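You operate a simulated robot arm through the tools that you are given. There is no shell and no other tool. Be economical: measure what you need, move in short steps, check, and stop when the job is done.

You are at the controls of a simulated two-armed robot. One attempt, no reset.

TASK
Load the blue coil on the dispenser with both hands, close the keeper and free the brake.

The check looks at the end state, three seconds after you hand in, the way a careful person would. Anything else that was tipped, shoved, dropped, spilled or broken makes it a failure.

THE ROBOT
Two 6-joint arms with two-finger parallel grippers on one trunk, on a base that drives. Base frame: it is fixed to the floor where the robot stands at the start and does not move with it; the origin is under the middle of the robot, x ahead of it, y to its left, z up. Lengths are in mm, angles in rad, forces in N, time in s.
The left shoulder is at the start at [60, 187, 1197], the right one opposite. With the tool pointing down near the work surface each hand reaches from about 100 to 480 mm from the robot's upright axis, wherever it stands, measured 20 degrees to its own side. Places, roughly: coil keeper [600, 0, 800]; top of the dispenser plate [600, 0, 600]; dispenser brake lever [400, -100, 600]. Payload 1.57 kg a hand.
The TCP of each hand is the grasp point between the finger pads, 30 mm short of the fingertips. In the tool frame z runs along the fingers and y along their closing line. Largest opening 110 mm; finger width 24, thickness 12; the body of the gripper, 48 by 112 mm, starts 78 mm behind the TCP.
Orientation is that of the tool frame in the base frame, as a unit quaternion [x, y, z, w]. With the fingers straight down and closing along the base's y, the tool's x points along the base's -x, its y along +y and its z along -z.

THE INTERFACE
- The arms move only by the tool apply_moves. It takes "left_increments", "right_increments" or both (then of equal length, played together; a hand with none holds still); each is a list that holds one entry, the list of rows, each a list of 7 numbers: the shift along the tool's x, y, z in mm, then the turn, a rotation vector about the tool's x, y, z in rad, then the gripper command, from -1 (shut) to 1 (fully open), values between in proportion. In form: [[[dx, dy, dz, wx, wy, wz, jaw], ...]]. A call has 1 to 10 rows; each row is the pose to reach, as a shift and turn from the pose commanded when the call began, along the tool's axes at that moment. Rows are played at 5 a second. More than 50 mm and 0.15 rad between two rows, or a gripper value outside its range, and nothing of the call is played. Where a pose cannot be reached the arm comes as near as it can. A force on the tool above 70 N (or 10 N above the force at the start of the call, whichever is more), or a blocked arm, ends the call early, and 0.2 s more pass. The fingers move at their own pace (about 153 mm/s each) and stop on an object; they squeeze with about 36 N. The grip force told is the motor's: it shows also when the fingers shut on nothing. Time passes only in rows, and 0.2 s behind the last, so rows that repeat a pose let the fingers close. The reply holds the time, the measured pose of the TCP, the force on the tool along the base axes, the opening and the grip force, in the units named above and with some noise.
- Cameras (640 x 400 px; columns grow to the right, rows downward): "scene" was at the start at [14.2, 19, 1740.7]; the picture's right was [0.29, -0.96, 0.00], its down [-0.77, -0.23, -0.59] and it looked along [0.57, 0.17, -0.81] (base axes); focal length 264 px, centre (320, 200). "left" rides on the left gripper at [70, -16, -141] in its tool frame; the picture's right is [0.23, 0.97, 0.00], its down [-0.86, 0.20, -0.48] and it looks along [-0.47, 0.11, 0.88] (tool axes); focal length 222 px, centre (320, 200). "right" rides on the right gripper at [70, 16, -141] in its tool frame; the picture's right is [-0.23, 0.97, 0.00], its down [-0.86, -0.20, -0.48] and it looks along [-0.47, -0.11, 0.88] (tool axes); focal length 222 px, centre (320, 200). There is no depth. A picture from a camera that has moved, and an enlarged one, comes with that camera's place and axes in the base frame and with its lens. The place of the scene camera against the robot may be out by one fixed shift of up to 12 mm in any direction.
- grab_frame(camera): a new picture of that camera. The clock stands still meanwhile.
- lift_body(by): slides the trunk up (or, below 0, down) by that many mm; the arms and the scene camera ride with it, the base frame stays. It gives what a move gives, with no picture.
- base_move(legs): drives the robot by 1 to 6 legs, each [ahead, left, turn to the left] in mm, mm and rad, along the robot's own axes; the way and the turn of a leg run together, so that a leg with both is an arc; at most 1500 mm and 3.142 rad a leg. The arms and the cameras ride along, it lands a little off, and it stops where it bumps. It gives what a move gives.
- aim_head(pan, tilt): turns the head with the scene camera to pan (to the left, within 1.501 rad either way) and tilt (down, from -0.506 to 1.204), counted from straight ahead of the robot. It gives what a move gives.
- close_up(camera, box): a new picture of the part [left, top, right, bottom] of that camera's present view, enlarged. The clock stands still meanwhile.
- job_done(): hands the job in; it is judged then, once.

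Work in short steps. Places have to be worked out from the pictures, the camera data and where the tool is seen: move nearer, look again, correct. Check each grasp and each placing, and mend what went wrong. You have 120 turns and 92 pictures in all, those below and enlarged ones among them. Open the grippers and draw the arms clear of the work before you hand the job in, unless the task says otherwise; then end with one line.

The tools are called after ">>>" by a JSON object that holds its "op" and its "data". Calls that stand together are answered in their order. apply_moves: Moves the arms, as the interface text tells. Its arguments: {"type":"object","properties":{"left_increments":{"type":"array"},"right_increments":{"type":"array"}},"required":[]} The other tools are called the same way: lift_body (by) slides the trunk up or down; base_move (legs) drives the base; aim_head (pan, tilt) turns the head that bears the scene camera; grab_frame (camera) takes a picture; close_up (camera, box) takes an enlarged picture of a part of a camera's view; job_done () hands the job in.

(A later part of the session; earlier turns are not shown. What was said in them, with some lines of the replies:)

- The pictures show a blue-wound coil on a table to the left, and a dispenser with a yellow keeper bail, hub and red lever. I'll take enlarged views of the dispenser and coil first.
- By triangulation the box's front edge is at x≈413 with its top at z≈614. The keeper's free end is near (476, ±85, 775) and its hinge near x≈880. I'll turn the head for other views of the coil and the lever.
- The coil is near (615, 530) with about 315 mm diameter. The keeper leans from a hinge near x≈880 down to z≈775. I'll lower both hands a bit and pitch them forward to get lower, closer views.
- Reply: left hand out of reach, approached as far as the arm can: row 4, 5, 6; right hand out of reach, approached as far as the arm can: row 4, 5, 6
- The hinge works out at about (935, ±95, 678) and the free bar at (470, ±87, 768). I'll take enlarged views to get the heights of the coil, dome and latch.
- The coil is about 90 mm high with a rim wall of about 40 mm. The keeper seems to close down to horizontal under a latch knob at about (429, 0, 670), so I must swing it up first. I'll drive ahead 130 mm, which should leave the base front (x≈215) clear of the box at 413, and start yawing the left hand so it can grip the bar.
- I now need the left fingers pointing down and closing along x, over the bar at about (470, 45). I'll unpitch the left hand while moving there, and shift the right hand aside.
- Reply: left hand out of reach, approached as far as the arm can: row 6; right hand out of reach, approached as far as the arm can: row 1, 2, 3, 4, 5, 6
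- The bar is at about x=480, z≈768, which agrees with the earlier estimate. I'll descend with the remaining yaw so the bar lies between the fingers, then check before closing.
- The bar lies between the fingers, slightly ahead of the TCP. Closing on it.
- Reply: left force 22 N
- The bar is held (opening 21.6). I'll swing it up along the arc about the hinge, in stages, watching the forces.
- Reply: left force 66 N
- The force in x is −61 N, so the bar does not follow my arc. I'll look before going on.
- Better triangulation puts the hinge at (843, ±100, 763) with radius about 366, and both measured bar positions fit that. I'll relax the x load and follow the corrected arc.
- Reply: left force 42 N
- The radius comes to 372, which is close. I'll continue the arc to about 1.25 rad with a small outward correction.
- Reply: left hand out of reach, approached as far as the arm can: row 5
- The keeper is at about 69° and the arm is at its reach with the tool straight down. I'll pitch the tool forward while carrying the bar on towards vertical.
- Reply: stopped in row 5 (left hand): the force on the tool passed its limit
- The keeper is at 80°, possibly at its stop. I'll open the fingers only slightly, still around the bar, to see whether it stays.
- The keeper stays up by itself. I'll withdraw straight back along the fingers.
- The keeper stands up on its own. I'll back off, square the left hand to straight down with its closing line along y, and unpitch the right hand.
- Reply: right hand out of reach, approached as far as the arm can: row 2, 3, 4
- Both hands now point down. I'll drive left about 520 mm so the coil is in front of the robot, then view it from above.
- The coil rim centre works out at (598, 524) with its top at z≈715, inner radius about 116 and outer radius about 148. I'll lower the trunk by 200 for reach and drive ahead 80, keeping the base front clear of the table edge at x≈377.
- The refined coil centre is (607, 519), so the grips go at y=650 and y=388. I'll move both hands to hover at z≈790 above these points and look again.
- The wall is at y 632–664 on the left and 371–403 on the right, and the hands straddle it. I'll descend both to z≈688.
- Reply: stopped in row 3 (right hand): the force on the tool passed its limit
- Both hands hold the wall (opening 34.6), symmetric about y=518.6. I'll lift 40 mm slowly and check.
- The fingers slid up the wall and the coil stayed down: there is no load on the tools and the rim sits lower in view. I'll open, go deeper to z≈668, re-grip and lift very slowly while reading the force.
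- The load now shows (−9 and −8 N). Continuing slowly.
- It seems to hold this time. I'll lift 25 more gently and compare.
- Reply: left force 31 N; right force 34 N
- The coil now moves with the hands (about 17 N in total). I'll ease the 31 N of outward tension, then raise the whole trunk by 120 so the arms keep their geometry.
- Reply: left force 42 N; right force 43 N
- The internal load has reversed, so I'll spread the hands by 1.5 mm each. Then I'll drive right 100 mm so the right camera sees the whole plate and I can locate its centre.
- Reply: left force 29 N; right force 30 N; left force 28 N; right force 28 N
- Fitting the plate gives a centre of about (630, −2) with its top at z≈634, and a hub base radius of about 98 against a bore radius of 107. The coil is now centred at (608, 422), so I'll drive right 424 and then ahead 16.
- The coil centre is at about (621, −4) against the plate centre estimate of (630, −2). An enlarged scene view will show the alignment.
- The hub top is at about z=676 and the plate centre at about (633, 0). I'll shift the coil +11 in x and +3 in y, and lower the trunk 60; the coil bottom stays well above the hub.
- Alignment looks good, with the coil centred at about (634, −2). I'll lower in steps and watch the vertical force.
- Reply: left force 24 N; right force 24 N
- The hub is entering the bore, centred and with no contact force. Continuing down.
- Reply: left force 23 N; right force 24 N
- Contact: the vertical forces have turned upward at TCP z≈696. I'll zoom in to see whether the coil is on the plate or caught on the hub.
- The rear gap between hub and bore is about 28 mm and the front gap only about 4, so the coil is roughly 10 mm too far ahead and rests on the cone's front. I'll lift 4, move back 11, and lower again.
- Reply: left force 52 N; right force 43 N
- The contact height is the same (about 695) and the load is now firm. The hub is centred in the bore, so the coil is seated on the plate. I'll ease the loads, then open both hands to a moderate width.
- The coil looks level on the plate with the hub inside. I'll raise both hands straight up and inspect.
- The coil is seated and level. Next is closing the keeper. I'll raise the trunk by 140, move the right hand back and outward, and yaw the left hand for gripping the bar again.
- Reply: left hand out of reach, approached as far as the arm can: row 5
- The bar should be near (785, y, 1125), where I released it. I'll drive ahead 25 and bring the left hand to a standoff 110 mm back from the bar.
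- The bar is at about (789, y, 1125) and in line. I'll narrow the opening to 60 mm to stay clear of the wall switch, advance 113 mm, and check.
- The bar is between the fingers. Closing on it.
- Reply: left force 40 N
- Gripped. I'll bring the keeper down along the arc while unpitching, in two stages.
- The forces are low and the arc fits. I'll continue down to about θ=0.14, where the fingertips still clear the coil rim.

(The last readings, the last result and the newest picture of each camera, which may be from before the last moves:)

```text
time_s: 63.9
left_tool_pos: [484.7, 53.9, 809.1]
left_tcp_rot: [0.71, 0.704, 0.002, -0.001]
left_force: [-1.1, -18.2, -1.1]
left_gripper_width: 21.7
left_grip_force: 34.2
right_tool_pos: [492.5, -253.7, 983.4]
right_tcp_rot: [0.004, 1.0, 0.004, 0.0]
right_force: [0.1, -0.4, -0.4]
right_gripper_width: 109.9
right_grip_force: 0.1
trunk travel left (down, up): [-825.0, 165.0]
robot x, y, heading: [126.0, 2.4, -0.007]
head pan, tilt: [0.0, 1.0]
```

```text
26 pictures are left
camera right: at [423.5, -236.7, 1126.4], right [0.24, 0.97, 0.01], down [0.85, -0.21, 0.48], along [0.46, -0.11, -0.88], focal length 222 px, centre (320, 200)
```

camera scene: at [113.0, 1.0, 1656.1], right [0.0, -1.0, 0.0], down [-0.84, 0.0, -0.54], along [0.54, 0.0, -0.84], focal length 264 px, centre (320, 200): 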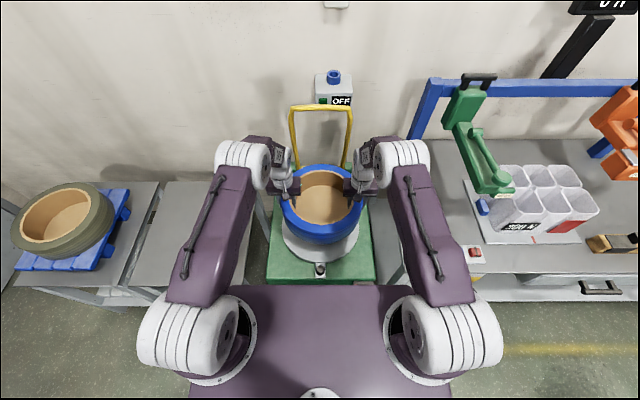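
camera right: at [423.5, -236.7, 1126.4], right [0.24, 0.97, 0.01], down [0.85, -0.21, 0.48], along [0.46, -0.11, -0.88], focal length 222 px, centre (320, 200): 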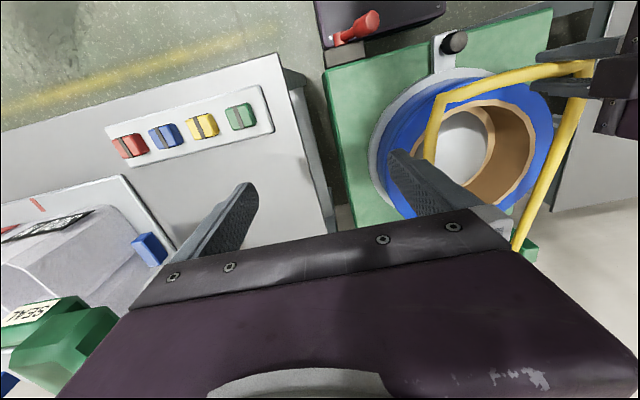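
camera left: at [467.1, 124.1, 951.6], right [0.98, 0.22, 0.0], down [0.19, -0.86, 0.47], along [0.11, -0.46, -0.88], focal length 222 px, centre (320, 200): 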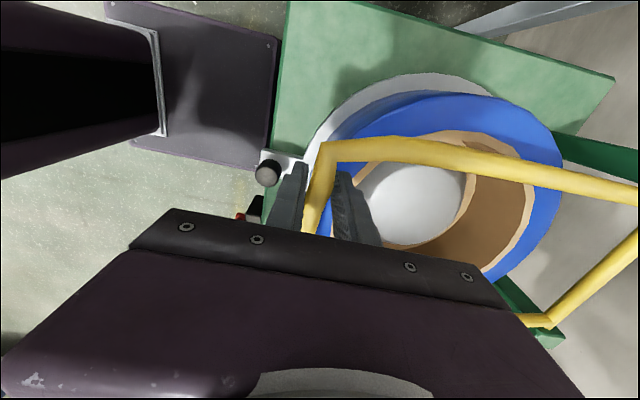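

The keeper is at about z=809 over the coil. I'll open slightly, rise above the bar and shut the fingers, then press it down from above with the fingertips.

>>> {"op": "apply_moves", "data": {"left_increments": [[[0, 0, 0, 0, 0, 0, -0.2], [0, 0, 0, 0, 0, 0, -0.2], [0, 0, 0, 0, 0, 0, -0.2], [0, 0, -35, 0, 0, 0, -0.2], [0, 0, -70, 0, 0, 0, -0.2], [0, 0, -70, 0, 0, 0, -1], [0, 0, -70, 0, 0, 0, -1]]]}}

>>> {"op": "grab_frame", "data": {"camera": "left"}}

```text
time_s: 65.5
left_tool_pos: [485.0, 57.3, 877.5]
left_tcp_rot: [0.709, 0.705, 0.001, -0.002]
left_force: [-0.1, -0.1, 2.0]
left_gripper_width: 0.2
left_grip_force: 20.9
right_tool_pos: [492.1, -250.6, 985.0]
right_tcp_rot: [0.005, 1.0, 0.002, 0.0]
right_force: [0.4, 0.1, 0.0]
right_gripper_width: 110.0
right_grip_force: 0.0
trunk travel left (down, up): [-825.0, 165.0]
robot x, y, heading: [125.9, 1.6, -0.0]
head pan, tilt: [0.0, 1.0]
```

```text
25 pictures are left
camera left: at [468.3, 127.9, 1018.7], right [0.98, 0.22, 0.0], down [0.19, -0.86, 0.48], along [0.11, -0.46, -0.88], focal length 222 px, centre (320, 200)
```

left: 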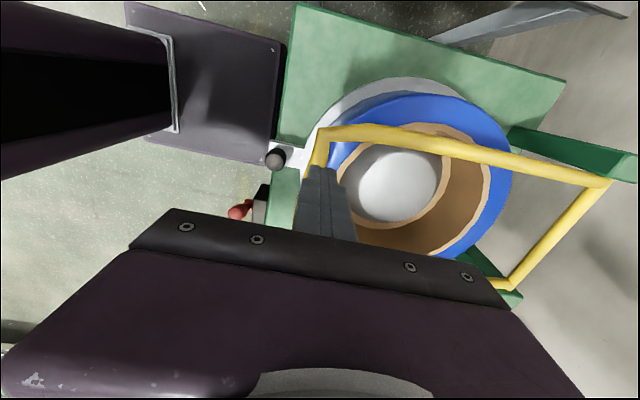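

The bar has stayed at about z=805. Pressing down in small steps until it resists.

>>> {"op": "apply_moves", "data": {"left_increments": [[[0, 0, 25, 0, 0, 0, -1], [0, -1, 35, 0, 0, 0, -1], [0, -1, 43, 0, 0, 0, -1], [0, -2, 51, 0, 0, 0, -1], [0, -2, 59, 0, 0, 0, -1], [0, -2, 66, 0, 0, 0, -1]]]}}

>>> {"op": "grab_frame", "data": {"camera": "left"}}

>>> {"op": "grab_frame", "data": {"camera": "right"}}

```text
time_s: 66.9
left_tool_pos: [483.3, 56.0, 812.9]
left_tcp_rot: [0.709, 0.705, 0.001, -0.001]
left_force: [0.1, -0.3, 0.2]
left_gripper_width: 0.0
left_grip_force: 21.2
right_tool_pos: [492.0, -249.1, 985.1]
right_tcp_rot: [0.004, 1.0, 0.003, -0.001]
right_force: [-0.2, -0.7, -0.8]
right_gripper_width: 110.2
right_grip_force: 0.0
trunk travel left (down, up): [-825.0, 165.0]
robot x, y, heading: [126.8, 3.6, -0.0]
head pan, tilt: [0.0, 1.0]
```

```text
24 pictures are left
camera left: at [466.4, 125.0, 954.2], right [0.98, 0.22, 0.0], down [0.19, -0.86, 0.48], along [0.11, -0.46, -0.88], focal length 222 px, centre (320, 200)
```

left: 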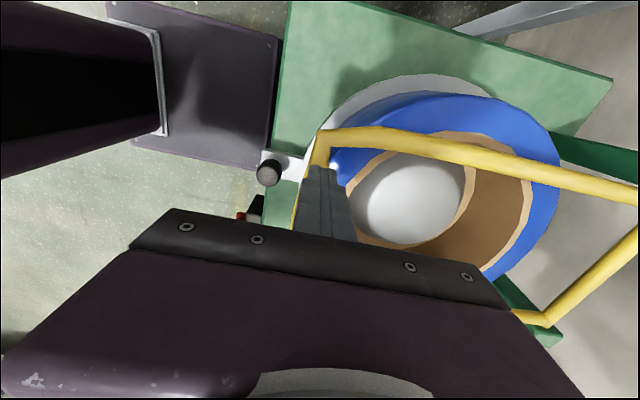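

```text
23 pictures are left
camera right: at [424.0, -233.9, 1126.9], right [0.24, 0.97, 0.01], down [0.85, -0.21, 0.48], along [0.46, -0.11, -0.88], focal length 222 px, centre (320, 200)
```

right: 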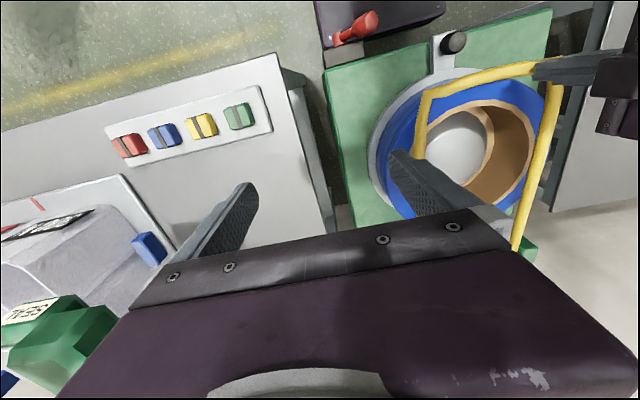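

The bar has moved down to about z=760, on or near the coil. I'll press further to confirm that it is at its end.

>>> {"op": "apply_moves", "data": {"left_increments": [[[0, 0, 7, 0, 0, 0, -1], [0, 0, 14, 0, 0, 0, -1], [0, 0, 20, 0, 0, 0, -1], [0, 0, 26, 0, 0, 0, -1]]]}}

>>> {"op": "close_up", "data": {"camera": "scene", "box": [240, 150, 400, 300]}}

```text
time_s: 67.8
left_tool_pos: [481.4, 54.6, 797.6]
left_tcp_rot: [0.709, 0.705, 0.005, 0.003]
left_force: [-10.3, 7.9, 63.5]
left_gripper_width: 0.2
left_grip_force: 21.4
right_tool_pos: [486.8, -249.6, 987.5]
right_tcp_rot: [0.003, 1.0, 0.003, 0.002]
right_force: [0.6, 0.1, 0.1]
right_gripper_width: 110.0
right_grip_force: 0.0
trunk travel left (down, up): [-825.0, 165.0]
robot x, y, heading: [125.1, 3.3, 0.001]
head pan, tilt: [0.0, 1.0]
stopped in row 4 (left hand): the force on the tool passed its limit (the readings are from after the stop); the commanded pose is now the measured one
```

```text
2.67 times, centred on (320, 225) of scene
camera zoom: at [131.1, 0.2, 1737.0], right [0.0, -1.0, 0.0], down [-0.84, 0.0, -0.54], along [0.54, 0.0, -0.84], focal length 705 px, centre (320, 133)
```

zoom: 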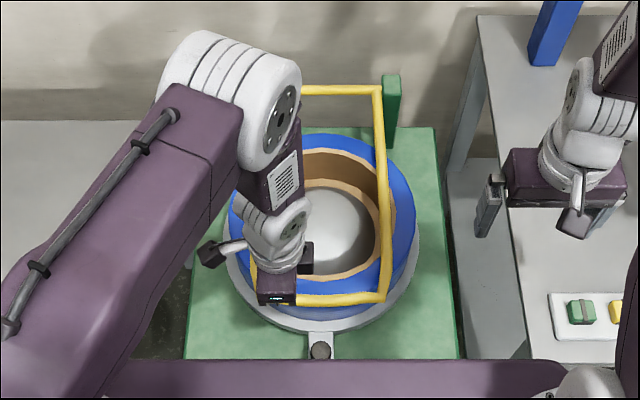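

Firm resistance at bar z≈757, so the keeper is down on the coil. I'll withdraw the left hand upward and take a look with it.

>>> {"op": "apply_moves", "data": {"left_increments": [[[0, 0, -40, 0, 0, 0, -1], [0, 0, -85, 0, 0, 0, -1], [20, 0, -130, 0, 0, 0, -1], [50, 0, -170, 0, 0, 0, -1]]]}}

>>> {"op": "grab_frame", "data": {"camera": "left"}}

>>> {"op": "close_up", "data": {"camera": "right", "box": [300, 0, 480, 112]}}

```text
time_s: 68.8
left_tool_pos: [485.1, 107.6, 960.2]
left_tcp_rot: [0.709, 0.705, 0.002, 0.003]
left_force: [-0.7, -0.3, -0.2]
left_gripper_width: 0.0
left_grip_force: 21.2
right_tool_pos: [492.3, -249.6, 984.6]
right_tcp_rot: [0.004, 1.0, 0.002, 0.0]
right_force: [-0.7, -1.3, 0.2]
right_gripper_width: 110.0
right_grip_force: 0.0
trunk travel left (down, up): [-825.0, 165.0]
robot x, y, heading: [131.0, 2.9, -0.005]
head pan, tilt: [0.0, 1.0]
```

```text
21 pictures are left
camera left: at [468.3, 178.3, 1101.5], right [0.97, 0.22, 0.01], down [0.19, -0.86, 0.48], along [0.11, -0.47, -0.88], focal length 222 px, centre (320, 200)
```

left: 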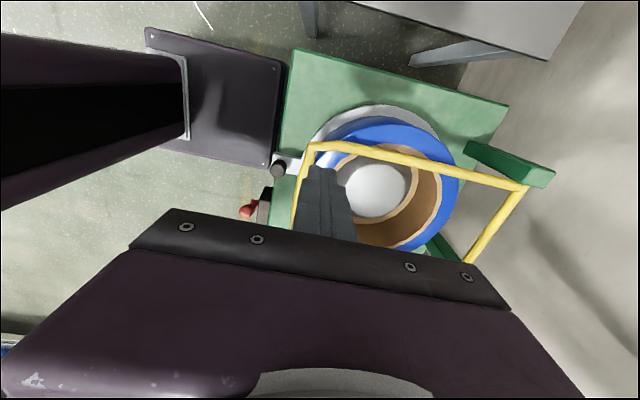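

```text
3.56 times, centred on (390, 56) of right
camera zoom: at [424.1, -232.3, 1127.1], right [0.23, 0.97, 0.0], down [0.85, -0.21, 0.48], along [0.46, -0.11, -0.88], focal length 790 px, centre (71, 712)
```

zoom: 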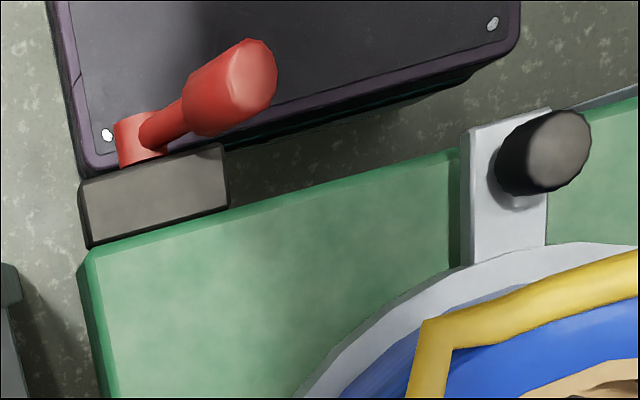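

The keeper stays down. The brake lever knob is at about (358, −133, 645) with its pivot near (368, −180, 620). I'll back off 130 mm to see it clearly.

>>> {"op": "base_move", "data": {"legs": [[-130, 0, 0]]}}

>>> {"op": "aim_head", "data": {"pan": -0.3, "tilt": 1.1}}

>>> {"op": "grab_frame", "data": {"camera": "scene"}}

>>> {"op": "grab_frame", "data": {"camera": "right"}}

```text
time_s: 70.1
left_tool_pos: [357.6, 109.0, 958.9]
left_tcp_rot: [0.708, 0.707, 0.003, 0.003]
left_force: [-0.3, -0.3, -0.2]
left_gripper_width: 0.0
left_grip_force: 21.6
right_tool_pos: [366.3, -248.7, 983.9]
right_tcp_rot: [0.002, 1.0, 0.002, -0.001]
right_force: [0.2, -0.2, 0.1]
right_gripper_width: 109.9
right_grip_force: 0.1
trunk travel left (down, up): [-825.0, 165.0]
robot x, y, heading: [-2.4, 1.3, -0.001]
head pan, tilt: [0.0, 1.0]
```

```text
time_s: 70.9
left_tool_pos: [356.1, 108.9, 961.4]
left_tcp_rot: [0.708, 0.706, 0.002, 0.003]
left_force: [-0.6, -0.2, -0.8]
left_gripper_width: 0.0
left_grip_force: 20.7
right_tool_pos: [363.6, -247.5, 985.4]
right_tcp_rot: [0.002, 1.0, 0.004, 0.001]
right_force: [0.0, 0.0, 0.0]
right_gripper_width: 109.9
right_grip_force: 0.1
trunk travel left (down, up): [-825.0, 165.0]
robot x, y, heading: [-3.8, 2.7, 0.004]
head pan, tilt: [-0.3, 1.1]
```

```text
19 pictures are left
camera scene: at [0.7, -18.0, 1729.5], right [-0.29, -0.96, 0.0], down [-0.85, 0.26, -0.45], along [0.43, -0.13, -0.89], focal length 264 px, centre (320, 200)
```

scene: 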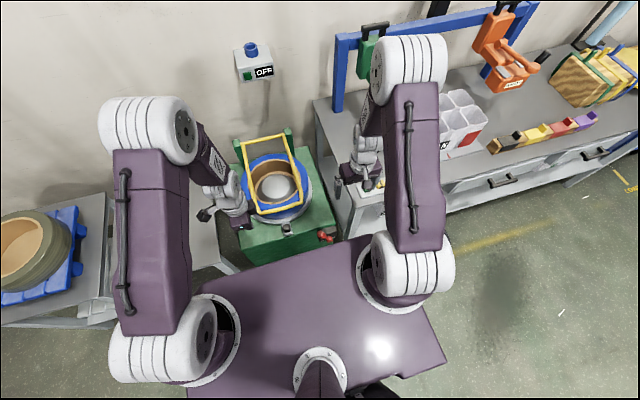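

```text
18 pictures are left
camera right: at [294.9, -232.5, 1127.1], right [0.23, 0.97, 0.01], down [0.85, -0.21, 0.48], along [0.47, -0.11, -0.88], focal length 222 px, centre (320, 200)
```

right: 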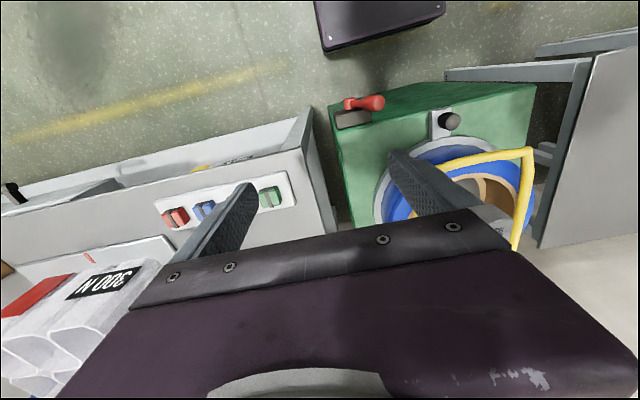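

>>> {"op": "close_up", "data": {"camera": "scene", "box": [290, 205, 360, 265]}}

>>> {"op": "close_up", "data": {"camera": "right", "box": [320, 70, 480, 170]}}

```text
6.67 times, centred on (325, 235) of scene
camera zoom: at [0.7, -18.0, 1729.5], right [-0.29, -0.96, 0.0], down [-0.85, 0.26, -0.45], along [0.43, -0.13, -0.89], focal length 1762 px, centre (287, -33)
```

zoom: 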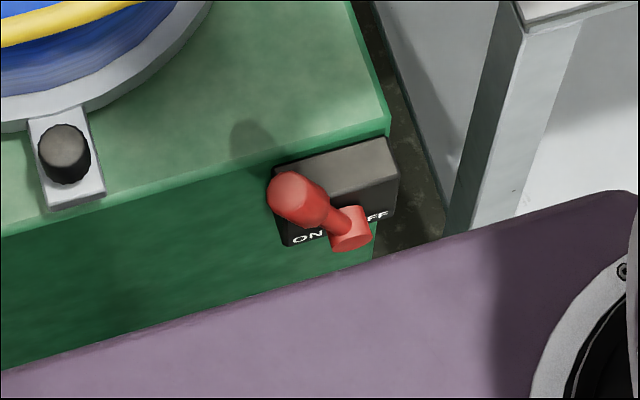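

```text
4.00 times, centred on (400, 120) of right
camera zoom: at [294.9, -232.5, 1127.1], right [0.23, 0.97, 0.01], down [0.85, -0.21, 0.48], along [0.47, -0.11, -0.88], focal length 888 px, centre (0, 520)
```

zoom: 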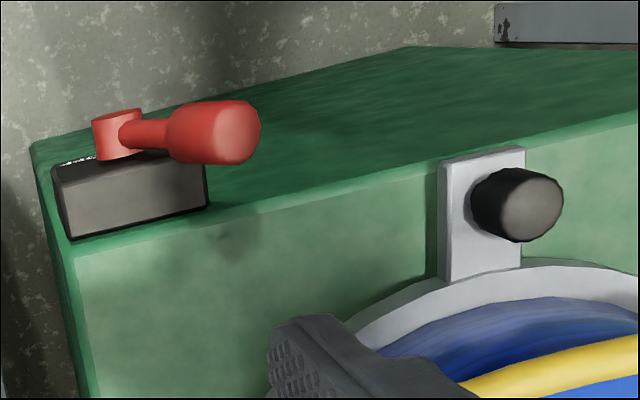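

The label reads ON on the left and OFF on the right. The lever leans left, so the brake is ON. Its pivot is at about (360, −174, 568) and its knob at about (361, −136, 650). I'll bring the shut right fingers to the left of the knob and then sweep it right to OFF.

>>> {"op": "apply_moves", "data": {"left_increments": [[[20, 0, 0, 0, 0, 0, -0.5], [40, 0, 0, 0, 0, 0, 0], [60, 0, 0, 0, 0, 0, 0], [80, 0, 0, 0, 0, 0, 0], [100, 0, 0, 0, 0, 0, 0], [120, 0, 0, 0, 0, 0, 0]]], "right_increments": [[[0, 27, 36, 0, 0, 0, 0], [1, 54, 72, 0, 0, 0, -1], [1, 80, 108, 0, 0, 0, -1], [2, 108, 144, 0, 0, 0, -1], [2, 135, 180, 0, 0, 0, -1], [3, 161, 215, 0, 0, 0, -1]]]}}

>>> {"op": "grab_frame", "data": {"camera": "right"}}

>>> {"op": "close_up", "data": {"camera": "scene", "box": [270, 195, 370, 265]}}

```text
time_s: 72.3
left_tool_pos: [352.7, 229.1, 961.4]
left_tcp_rot: [0.707, 0.707, 0.003, 0.003]
left_force: [0.2, 1.2, 0.1]
left_gripper_width: 54.8
left_grip_force: 0.1
right_tool_pos: [361.7, -88.8, 768.7]
right_tcp_rot: [0.002, 1.0, 0.003, 0.0]
right_force: [-0.7, 0.8, 0.1]
right_gripper_width: 0.0
right_grip_force: 22.2
right hand out of reach, approached as far as the arm can: row 3
trunk travel left (down, up): [-825.0, 165.0]
robot x, y, heading: [-0.3, 5.9, 0.003]
head pan, tilt: [-0.3, 1.1]
```

```text
15 pictures are left
camera right: at [291.3, -73.3, 911.3], right [0.23, 0.97, 0.01], down [0.85, -0.21, 0.48], along [0.47, -0.11, -0.88], focal length 222 px, centre (320, 200)
```

right: 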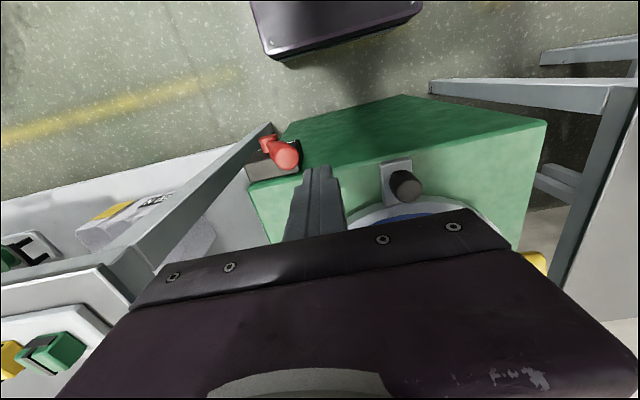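

```text
5.71 times, centred on (320, 230) of scene
camera zoom: at [1.1, -17.2, 1729.6], right [-0.3, -0.96, 0.0], down [-0.85, 0.26, -0.45], along [0.43, -0.13, -0.89], focal length 1510 px, centre (320, 29)
```

zoom: 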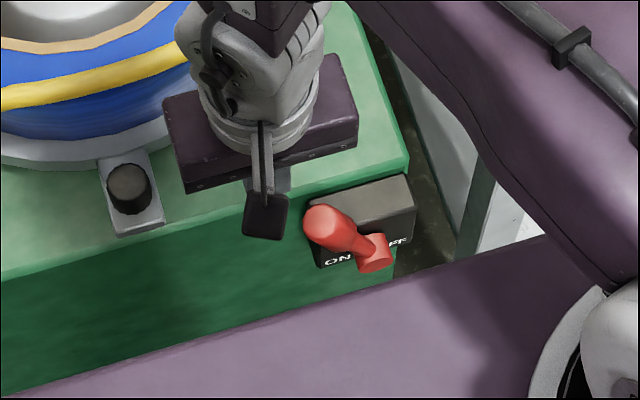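

The knob is confirmed at (362, −133, 648). I'll descend to TCP z≈663 beside it and then sweep towards −y, following a shallow arc.

>>> {"op": "apply_moves", "data": {"right_increments": [[[0, 0, 40, 0, 0, 0, -1], [0, 0, 80, 0, 0, 0, -1], [0, 0, 105, 0, 0, 0, -1]]]}}

>>> {"op": "apply_moves", "data": {"right_increments": [[[0, -12, 0, 0, 0, 0, -1], [0, -24, 0, 0, 0, 0, -1], [0, -36, 0, 0, 0, 0, -1], [0, -48, 0, 0, 0, 0, -1], [0, -60, 0, 0, 0, 0, -1], [0, -72, 0, 0, 0, 0, -1], [0, -82, 0, 0, 0, 0, -1]]]}}

>>> {"op": "close_up", "data": {"camera": "scene", "box": [270, 195, 370, 265]}}

```text
time_s: 73.1
left_tool_pos: [353.9, 228.7, 961.8]
left_tcp_rot: [0.708, 0.706, 0.003, 0.003]
left_force: [-0.1, -0.2, 0.3]
left_gripper_width: 54.9
left_grip_force: 0.2
right_tool_pos: [363.1, -84.0, 665.9]
right_tcp_rot: [0.031, 0.999, 0.008, -0.002]
right_force: [0.8, -3.8, 0.0]
right_gripper_width: 0.2
right_grip_force: 21.3
right hand out of reach, approached as far as the arm can: row 1, 2
trunk travel left (down, up): [-825.0, 165.0]
robot x, y, heading: [-4.9, 3.3, -0.002]
head pan, tilt: [-0.3, 1.1]
```

```text
time_s: 74.7
left_tool_pos: [352.4, 229.1, 961.1]
left_tcp_rot: [0.708, 0.706, 0.004, 0.003]
left_force: [0.2, 0.3, 0.6]
left_gripper_width: 54.9
left_grip_force: 0.1
right_tool_pos: [362.2, -168.2, 665.5]
right_tcp_rot: [0.002, 1.0, 0.003, -0.001]
right_force: [-0.8, 1.2, 1.6]
right_gripper_width: 0.1
right_grip_force: 21.3
trunk travel left (down, up): [-825.0, 165.0]
robot x, y, heading: [1.8, 7.1, -0.002]
head pan, tilt: [-0.3, 1.1]
```

```text
5.71 times, centred on (320, 230) of scene
camera zoom: at [1.5, -18.0, 1729.5], right [-0.3, -0.96, 0.0], down [-0.85, 0.26, -0.45], along [0.43, -0.13, -0.89], focal length 1510 px, centre (320, 29)
```

zoom: 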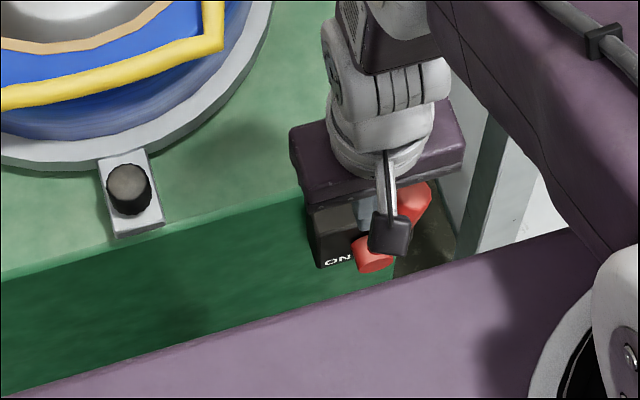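

The lever has swung past vertical towards OFF. I'll push further until it resists.

>>> {"op": "apply_moves", "data": {"right_increments": [[[0, -8, 0, 0, 0, 0, -1], [0, -16, 0, 0, 0, 0, -1], [0, -24, 0, 0, 0, 0, -1], [0, -32, 0, 0, 0, 0, -1]]]}}

```text
time_s: 75.6
left_tool_pos: [351.9, 235.6, 959.2]
left_tcp_rot: [0.706, 0.708, 0.002, 0.005]
left_force: [-0.5, -1.6, -0.4]
left_gripper_width: 55.0
left_grip_force: 0.2
right_tool_pos: [362.4, -183.7, 665.3]
right_tcp_rot: [-0.005, 1.0, 0.001, -0.001]
right_force: [3.2, 54.6, 1.9]
right_gripper_width: 0.0
right_grip_force: 21.0
trunk travel left (down, up): [-825.0, 165.0]
robot x, y, heading: [1.6, 9.0, 0.007]
head pan, tilt: [-0.3, 1.1]
stopped in row 4 (right hand): the force on the tool passed its limit (the readings are from after the stop); the commanded pose is now the measured one
```

It reached a stop with the knob near y≈−210, the mirror of its start position. I'll back off, raise the right hand, and check the lever and keeper.

>>> {"op": "apply_moves", "data": {"right_increments": [[[0, 15, 0, 0, 0, 0, -1], [0, 25, -40, 0, 0, 0, -1], [0, 25, -90, 0, 0, 0, -1], [0, 0, -140, 0, 0, 0, -1], [0, -30, -190, 0, 0, 0, 0], [0, -60, -235, 0, 0, 0, 0]]]}}

>>> {"op": "close_up", "data": {"camera": "scene", "box": [270, 195, 370, 265]}}

>>> {"op": "close_up", "data": {"camera": "scene", "box": [210, 120, 350, 260]}}

>>> {"op": "grab_frame", "data": {"camera": "right"}}

```text
refused: row 4 steps farther than a row can; nothing moved
```

```text
5.71 times, centred on (320, 230) of scene
camera zoom: at [1.3, -10.5, 1729.8], right [-0.29, -0.96, 0.0], down [-0.85, 0.26, -0.46], along [0.43, -0.13, -0.89], focal length 1510 px, centre (320, 29)
```

zoom: 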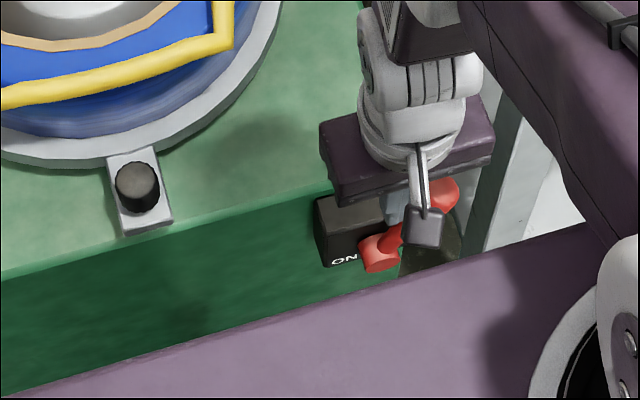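

```text
2.86 times, centred on (280, 190) of scene
camera zoom: at [1.3, -10.5, 1729.8], right [-0.29, -0.96, 0.0], down [-0.85, 0.26, -0.46], along [0.43, -0.13, -0.89], focal length 755 px, centre (434, 229)
```

zoom: 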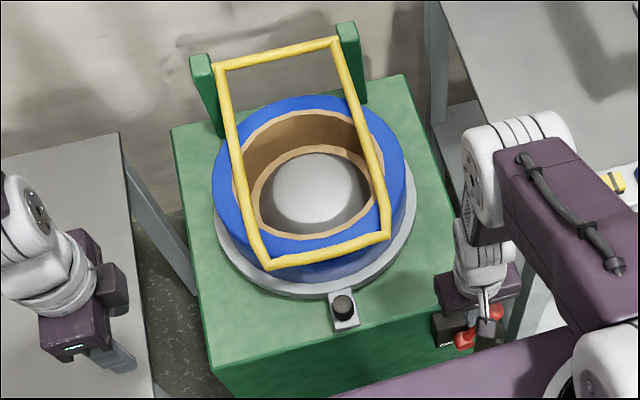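

```text
10 pictures are left
camera right: at [293.4, -167.5, 807.9], right [0.22, 0.98, 0.0], down [0.86, -0.19, 0.48], along [0.46, -0.1, -0.88], focal length 222 px, centre (320, 200)
```

right: 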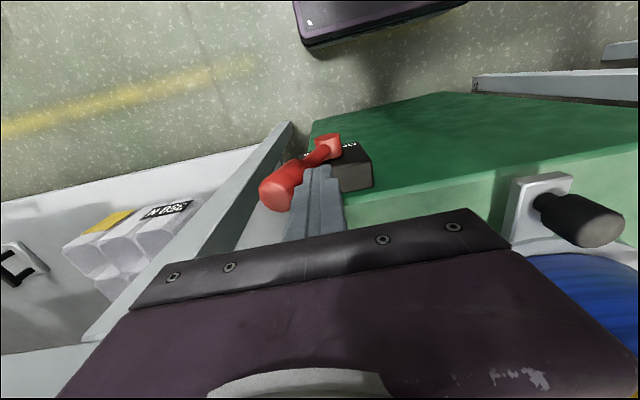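

The lever is over at OFF and the keeper lies on the coil. The retreat was refused because one step was too long, so I'll retreat with smaller steps.

>>> {"op": "apply_moves", "data": {"right_increments": [[[0, 12, 0, 0, 0, 0, -1], [0, 20, -40, 0, 0, 0, -1], [0, 20, -85, 0, 0, 0, -1], [0, 10, -130, 0, 0, 0, -1], [0, -10, -170, 0, 0, 0, 0], [0, -30, -210, 0, 0, 0, 0]]]}}

>>> {"op": "close_up", "data": {"camera": "scene", "box": [270, 195, 370, 265]}}

>>> {"op": "grab_frame", "data": {"camera": "right"}}

```text
time_s: 77.0
left_tool_pos: [352.0, 234.0, 961.1]
left_tcp_rot: [0.707, 0.708, 0.003, 0.004]
left_force: [0.8, 0.8, 0.7]
left_gripper_width: 55.1
left_grip_force: 0.1
right_tool_pos: [359.0, -223.4, 874.4]
right_tcp_rot: [-0.003, 1.0, 0.003, -0.002]
right_force: [0.0, -0.7, 0.2]
right_gripper_width: 55.1
right_grip_force: 0.1
right hand out of reach, approached as far as the arm can: row 3, 4, 5
trunk travel left (down, up): [-825.0, 165.0]
robot x, y, heading: [-0.4, 2.9, 0.002]
head pan, tilt: [-0.3, 1.1]
```

```text
5.71 times, centred on (320, 230) of scene
camera zoom: at [1.6, -14.4, 1729.5], right [-0.29, -0.96, 0.0], down [-0.85, 0.26, -0.45], along [0.43, -0.13, -0.89], focal length 1510 px, centre (320, 29)
```

zoom: 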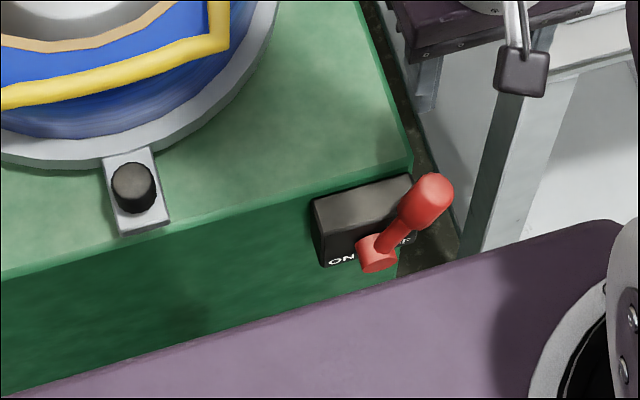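

```text
8 pictures are left
camera right: at [290.2, -208.6, 1016.4], right [0.22, 0.98, 0.01], down [0.86, -0.2, 0.47], along [0.46, -0.1, -0.88], focal length 222 px, centre (320, 200)
```

right: 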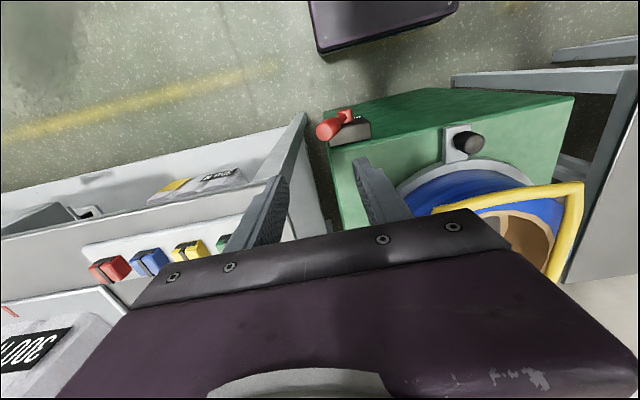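

The lever rests at OFF. I'll open both grippers, raise the hands, back the robot away, and take one last look.

>>> {"op": "apply_moves", "data": {"left_increments": [[[0, 0, -20, 0, 0, 0, 1], [0, 0, -40, 0, 0, 0, 1]]], "right_increments": [[[0, 0, -40, 0, 0, 0, 0.5], [0, 0, -80, 0, 0, 0, 1]]]}}

>>> {"op": "base_move", "data": {"legs": [[-200, 0, 0]]}}

>>> {"op": "aim_head", "data": {"pan": 0.0, "tilt": 0.85}}

>>> {"op": "close_up", "data": {"camera": "scene", "box": [210, 130, 430, 330]}}

```text
time_s: 77.6
left_tool_pos: [349.3, 229.7, 1000.7]
left_tcp_rot: [0.707, 0.707, 0.003, 0.003]
left_force: [0.7, -0.5, 0.0]
left_gripper_width: 109.8
left_grip_force: 0.0
right_tool_pos: [366.8, -214.0, 920.0]
right_tcp_rot: [0.017, 1.0, 0.022, 0.01]
right_force: [-1.3, -0.1, 0.4]
right_gripper_width: 110.0
right_grip_force: 0.0
right hand out of reach, approached as far as the arm can: row 1, 2
trunk travel left (down, up): [-825.0, 165.0]
robot x, y, heading: [-2.1, 3.5, 0.006]
head pan, tilt: [-0.3, 1.1]
```

```text
time_s: 79.2
left_tool_pos: [151.5, 231.7, 1000.5]
left_tcp_rot: [0.703, 0.711, 0.003, 0.003]
left_force: [-0.1, -0.7, 0.3]
left_gripper_width: 109.8
left_grip_force: 0.1
right_tool_pos: [173.1, -213.7, 917.5]
right_tcp_rot: [-0.006, 1.0, 0.022, 0.007]
right_force: [0.7, -0.1, 0.3]
right_gripper_width: 110.5
right_grip_force: 0.0
trunk travel left (down, up): [-825.0, 165.0]
robot x, y, heading: [-200.1, -2.3, 0.014]
head pan, tilt: [-0.3, 1.1]
```

```text
time_s: 80.0
left_tool_pos: [149.0, 231.5, 1002.1]
left_tcp_rot: [0.704, 0.711, 0.003, 0.002]
left_force: [-0.5, -0.6, 0.2]
left_gripper_width: 109.9
left_grip_force: 0.1
right_tool_pos: [170.3, -212.6, 919.6]
right_tcp_rot: [-0.006, 1.0, 0.021, 0.01]
right_force: [-1.0, 0.2, -0.4]
right_gripper_width: 109.9
right_grip_force: 0.1
trunk travel left (down, up): [-825.0, 165.0]
robot x, y, heading: [-198.9, -0.9, 0.014]
head pan, tilt: [0.0, 0.85]
```

```text
2.00 times, centred on (320, 230) of scene
camera zoom: at [-180.3, 0.4, 1747.2], right [0.01, -1.0, 0.0], down [-0.75, -0.01, -0.66], along [0.66, 0.01, -0.75], focal length 529 px, centre (320, 140)
```

zoom: 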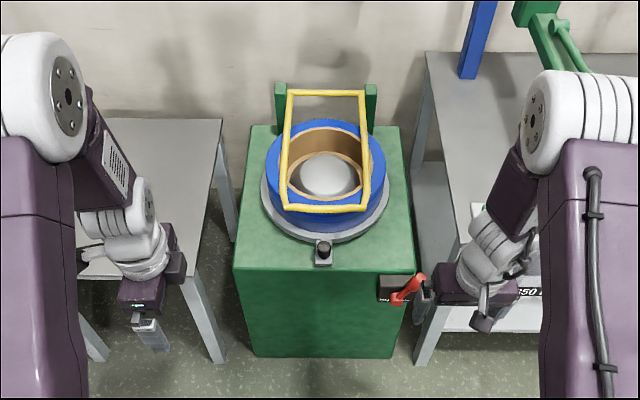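

Everything looks in place. One last enlarged check of the coil seat and the keeper.

>>> {"op": "close_up", "data": {"camera": "scene", "box": [285, 165, 370, 235]}}

```text
5.71 times, centred on (328, 200) of scene
camera zoom: at [-180.3, 0.4, 1747.2], right [0.01, -1.0, 0.0], down [-0.75, -0.01, -0.66], along [0.66, 0.01, -0.75], focal length 1510 px, centre (277, 200)
```

zoom: 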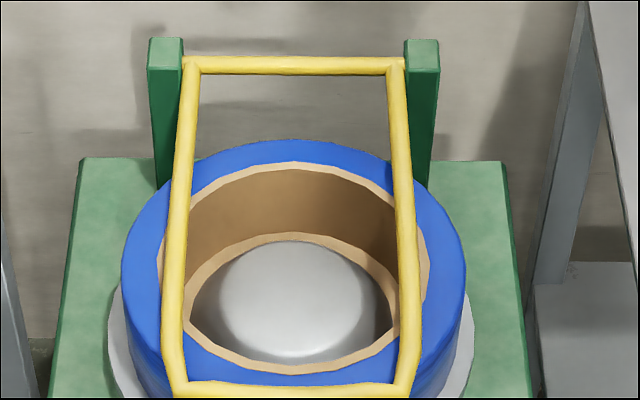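

The coil sits flat around the hub, the keeper lies on it and the brake is at OFF. The arms are clear, so I'll hand in.

>>> {"op": "job_done", "data": {}}

```text
The job is handed in.
```

The blue coil is on the dispenser, the keeper is closed down onto it, and the brake lever is at OFF; the grippers are open, the arms are clear, and the job is handed in.
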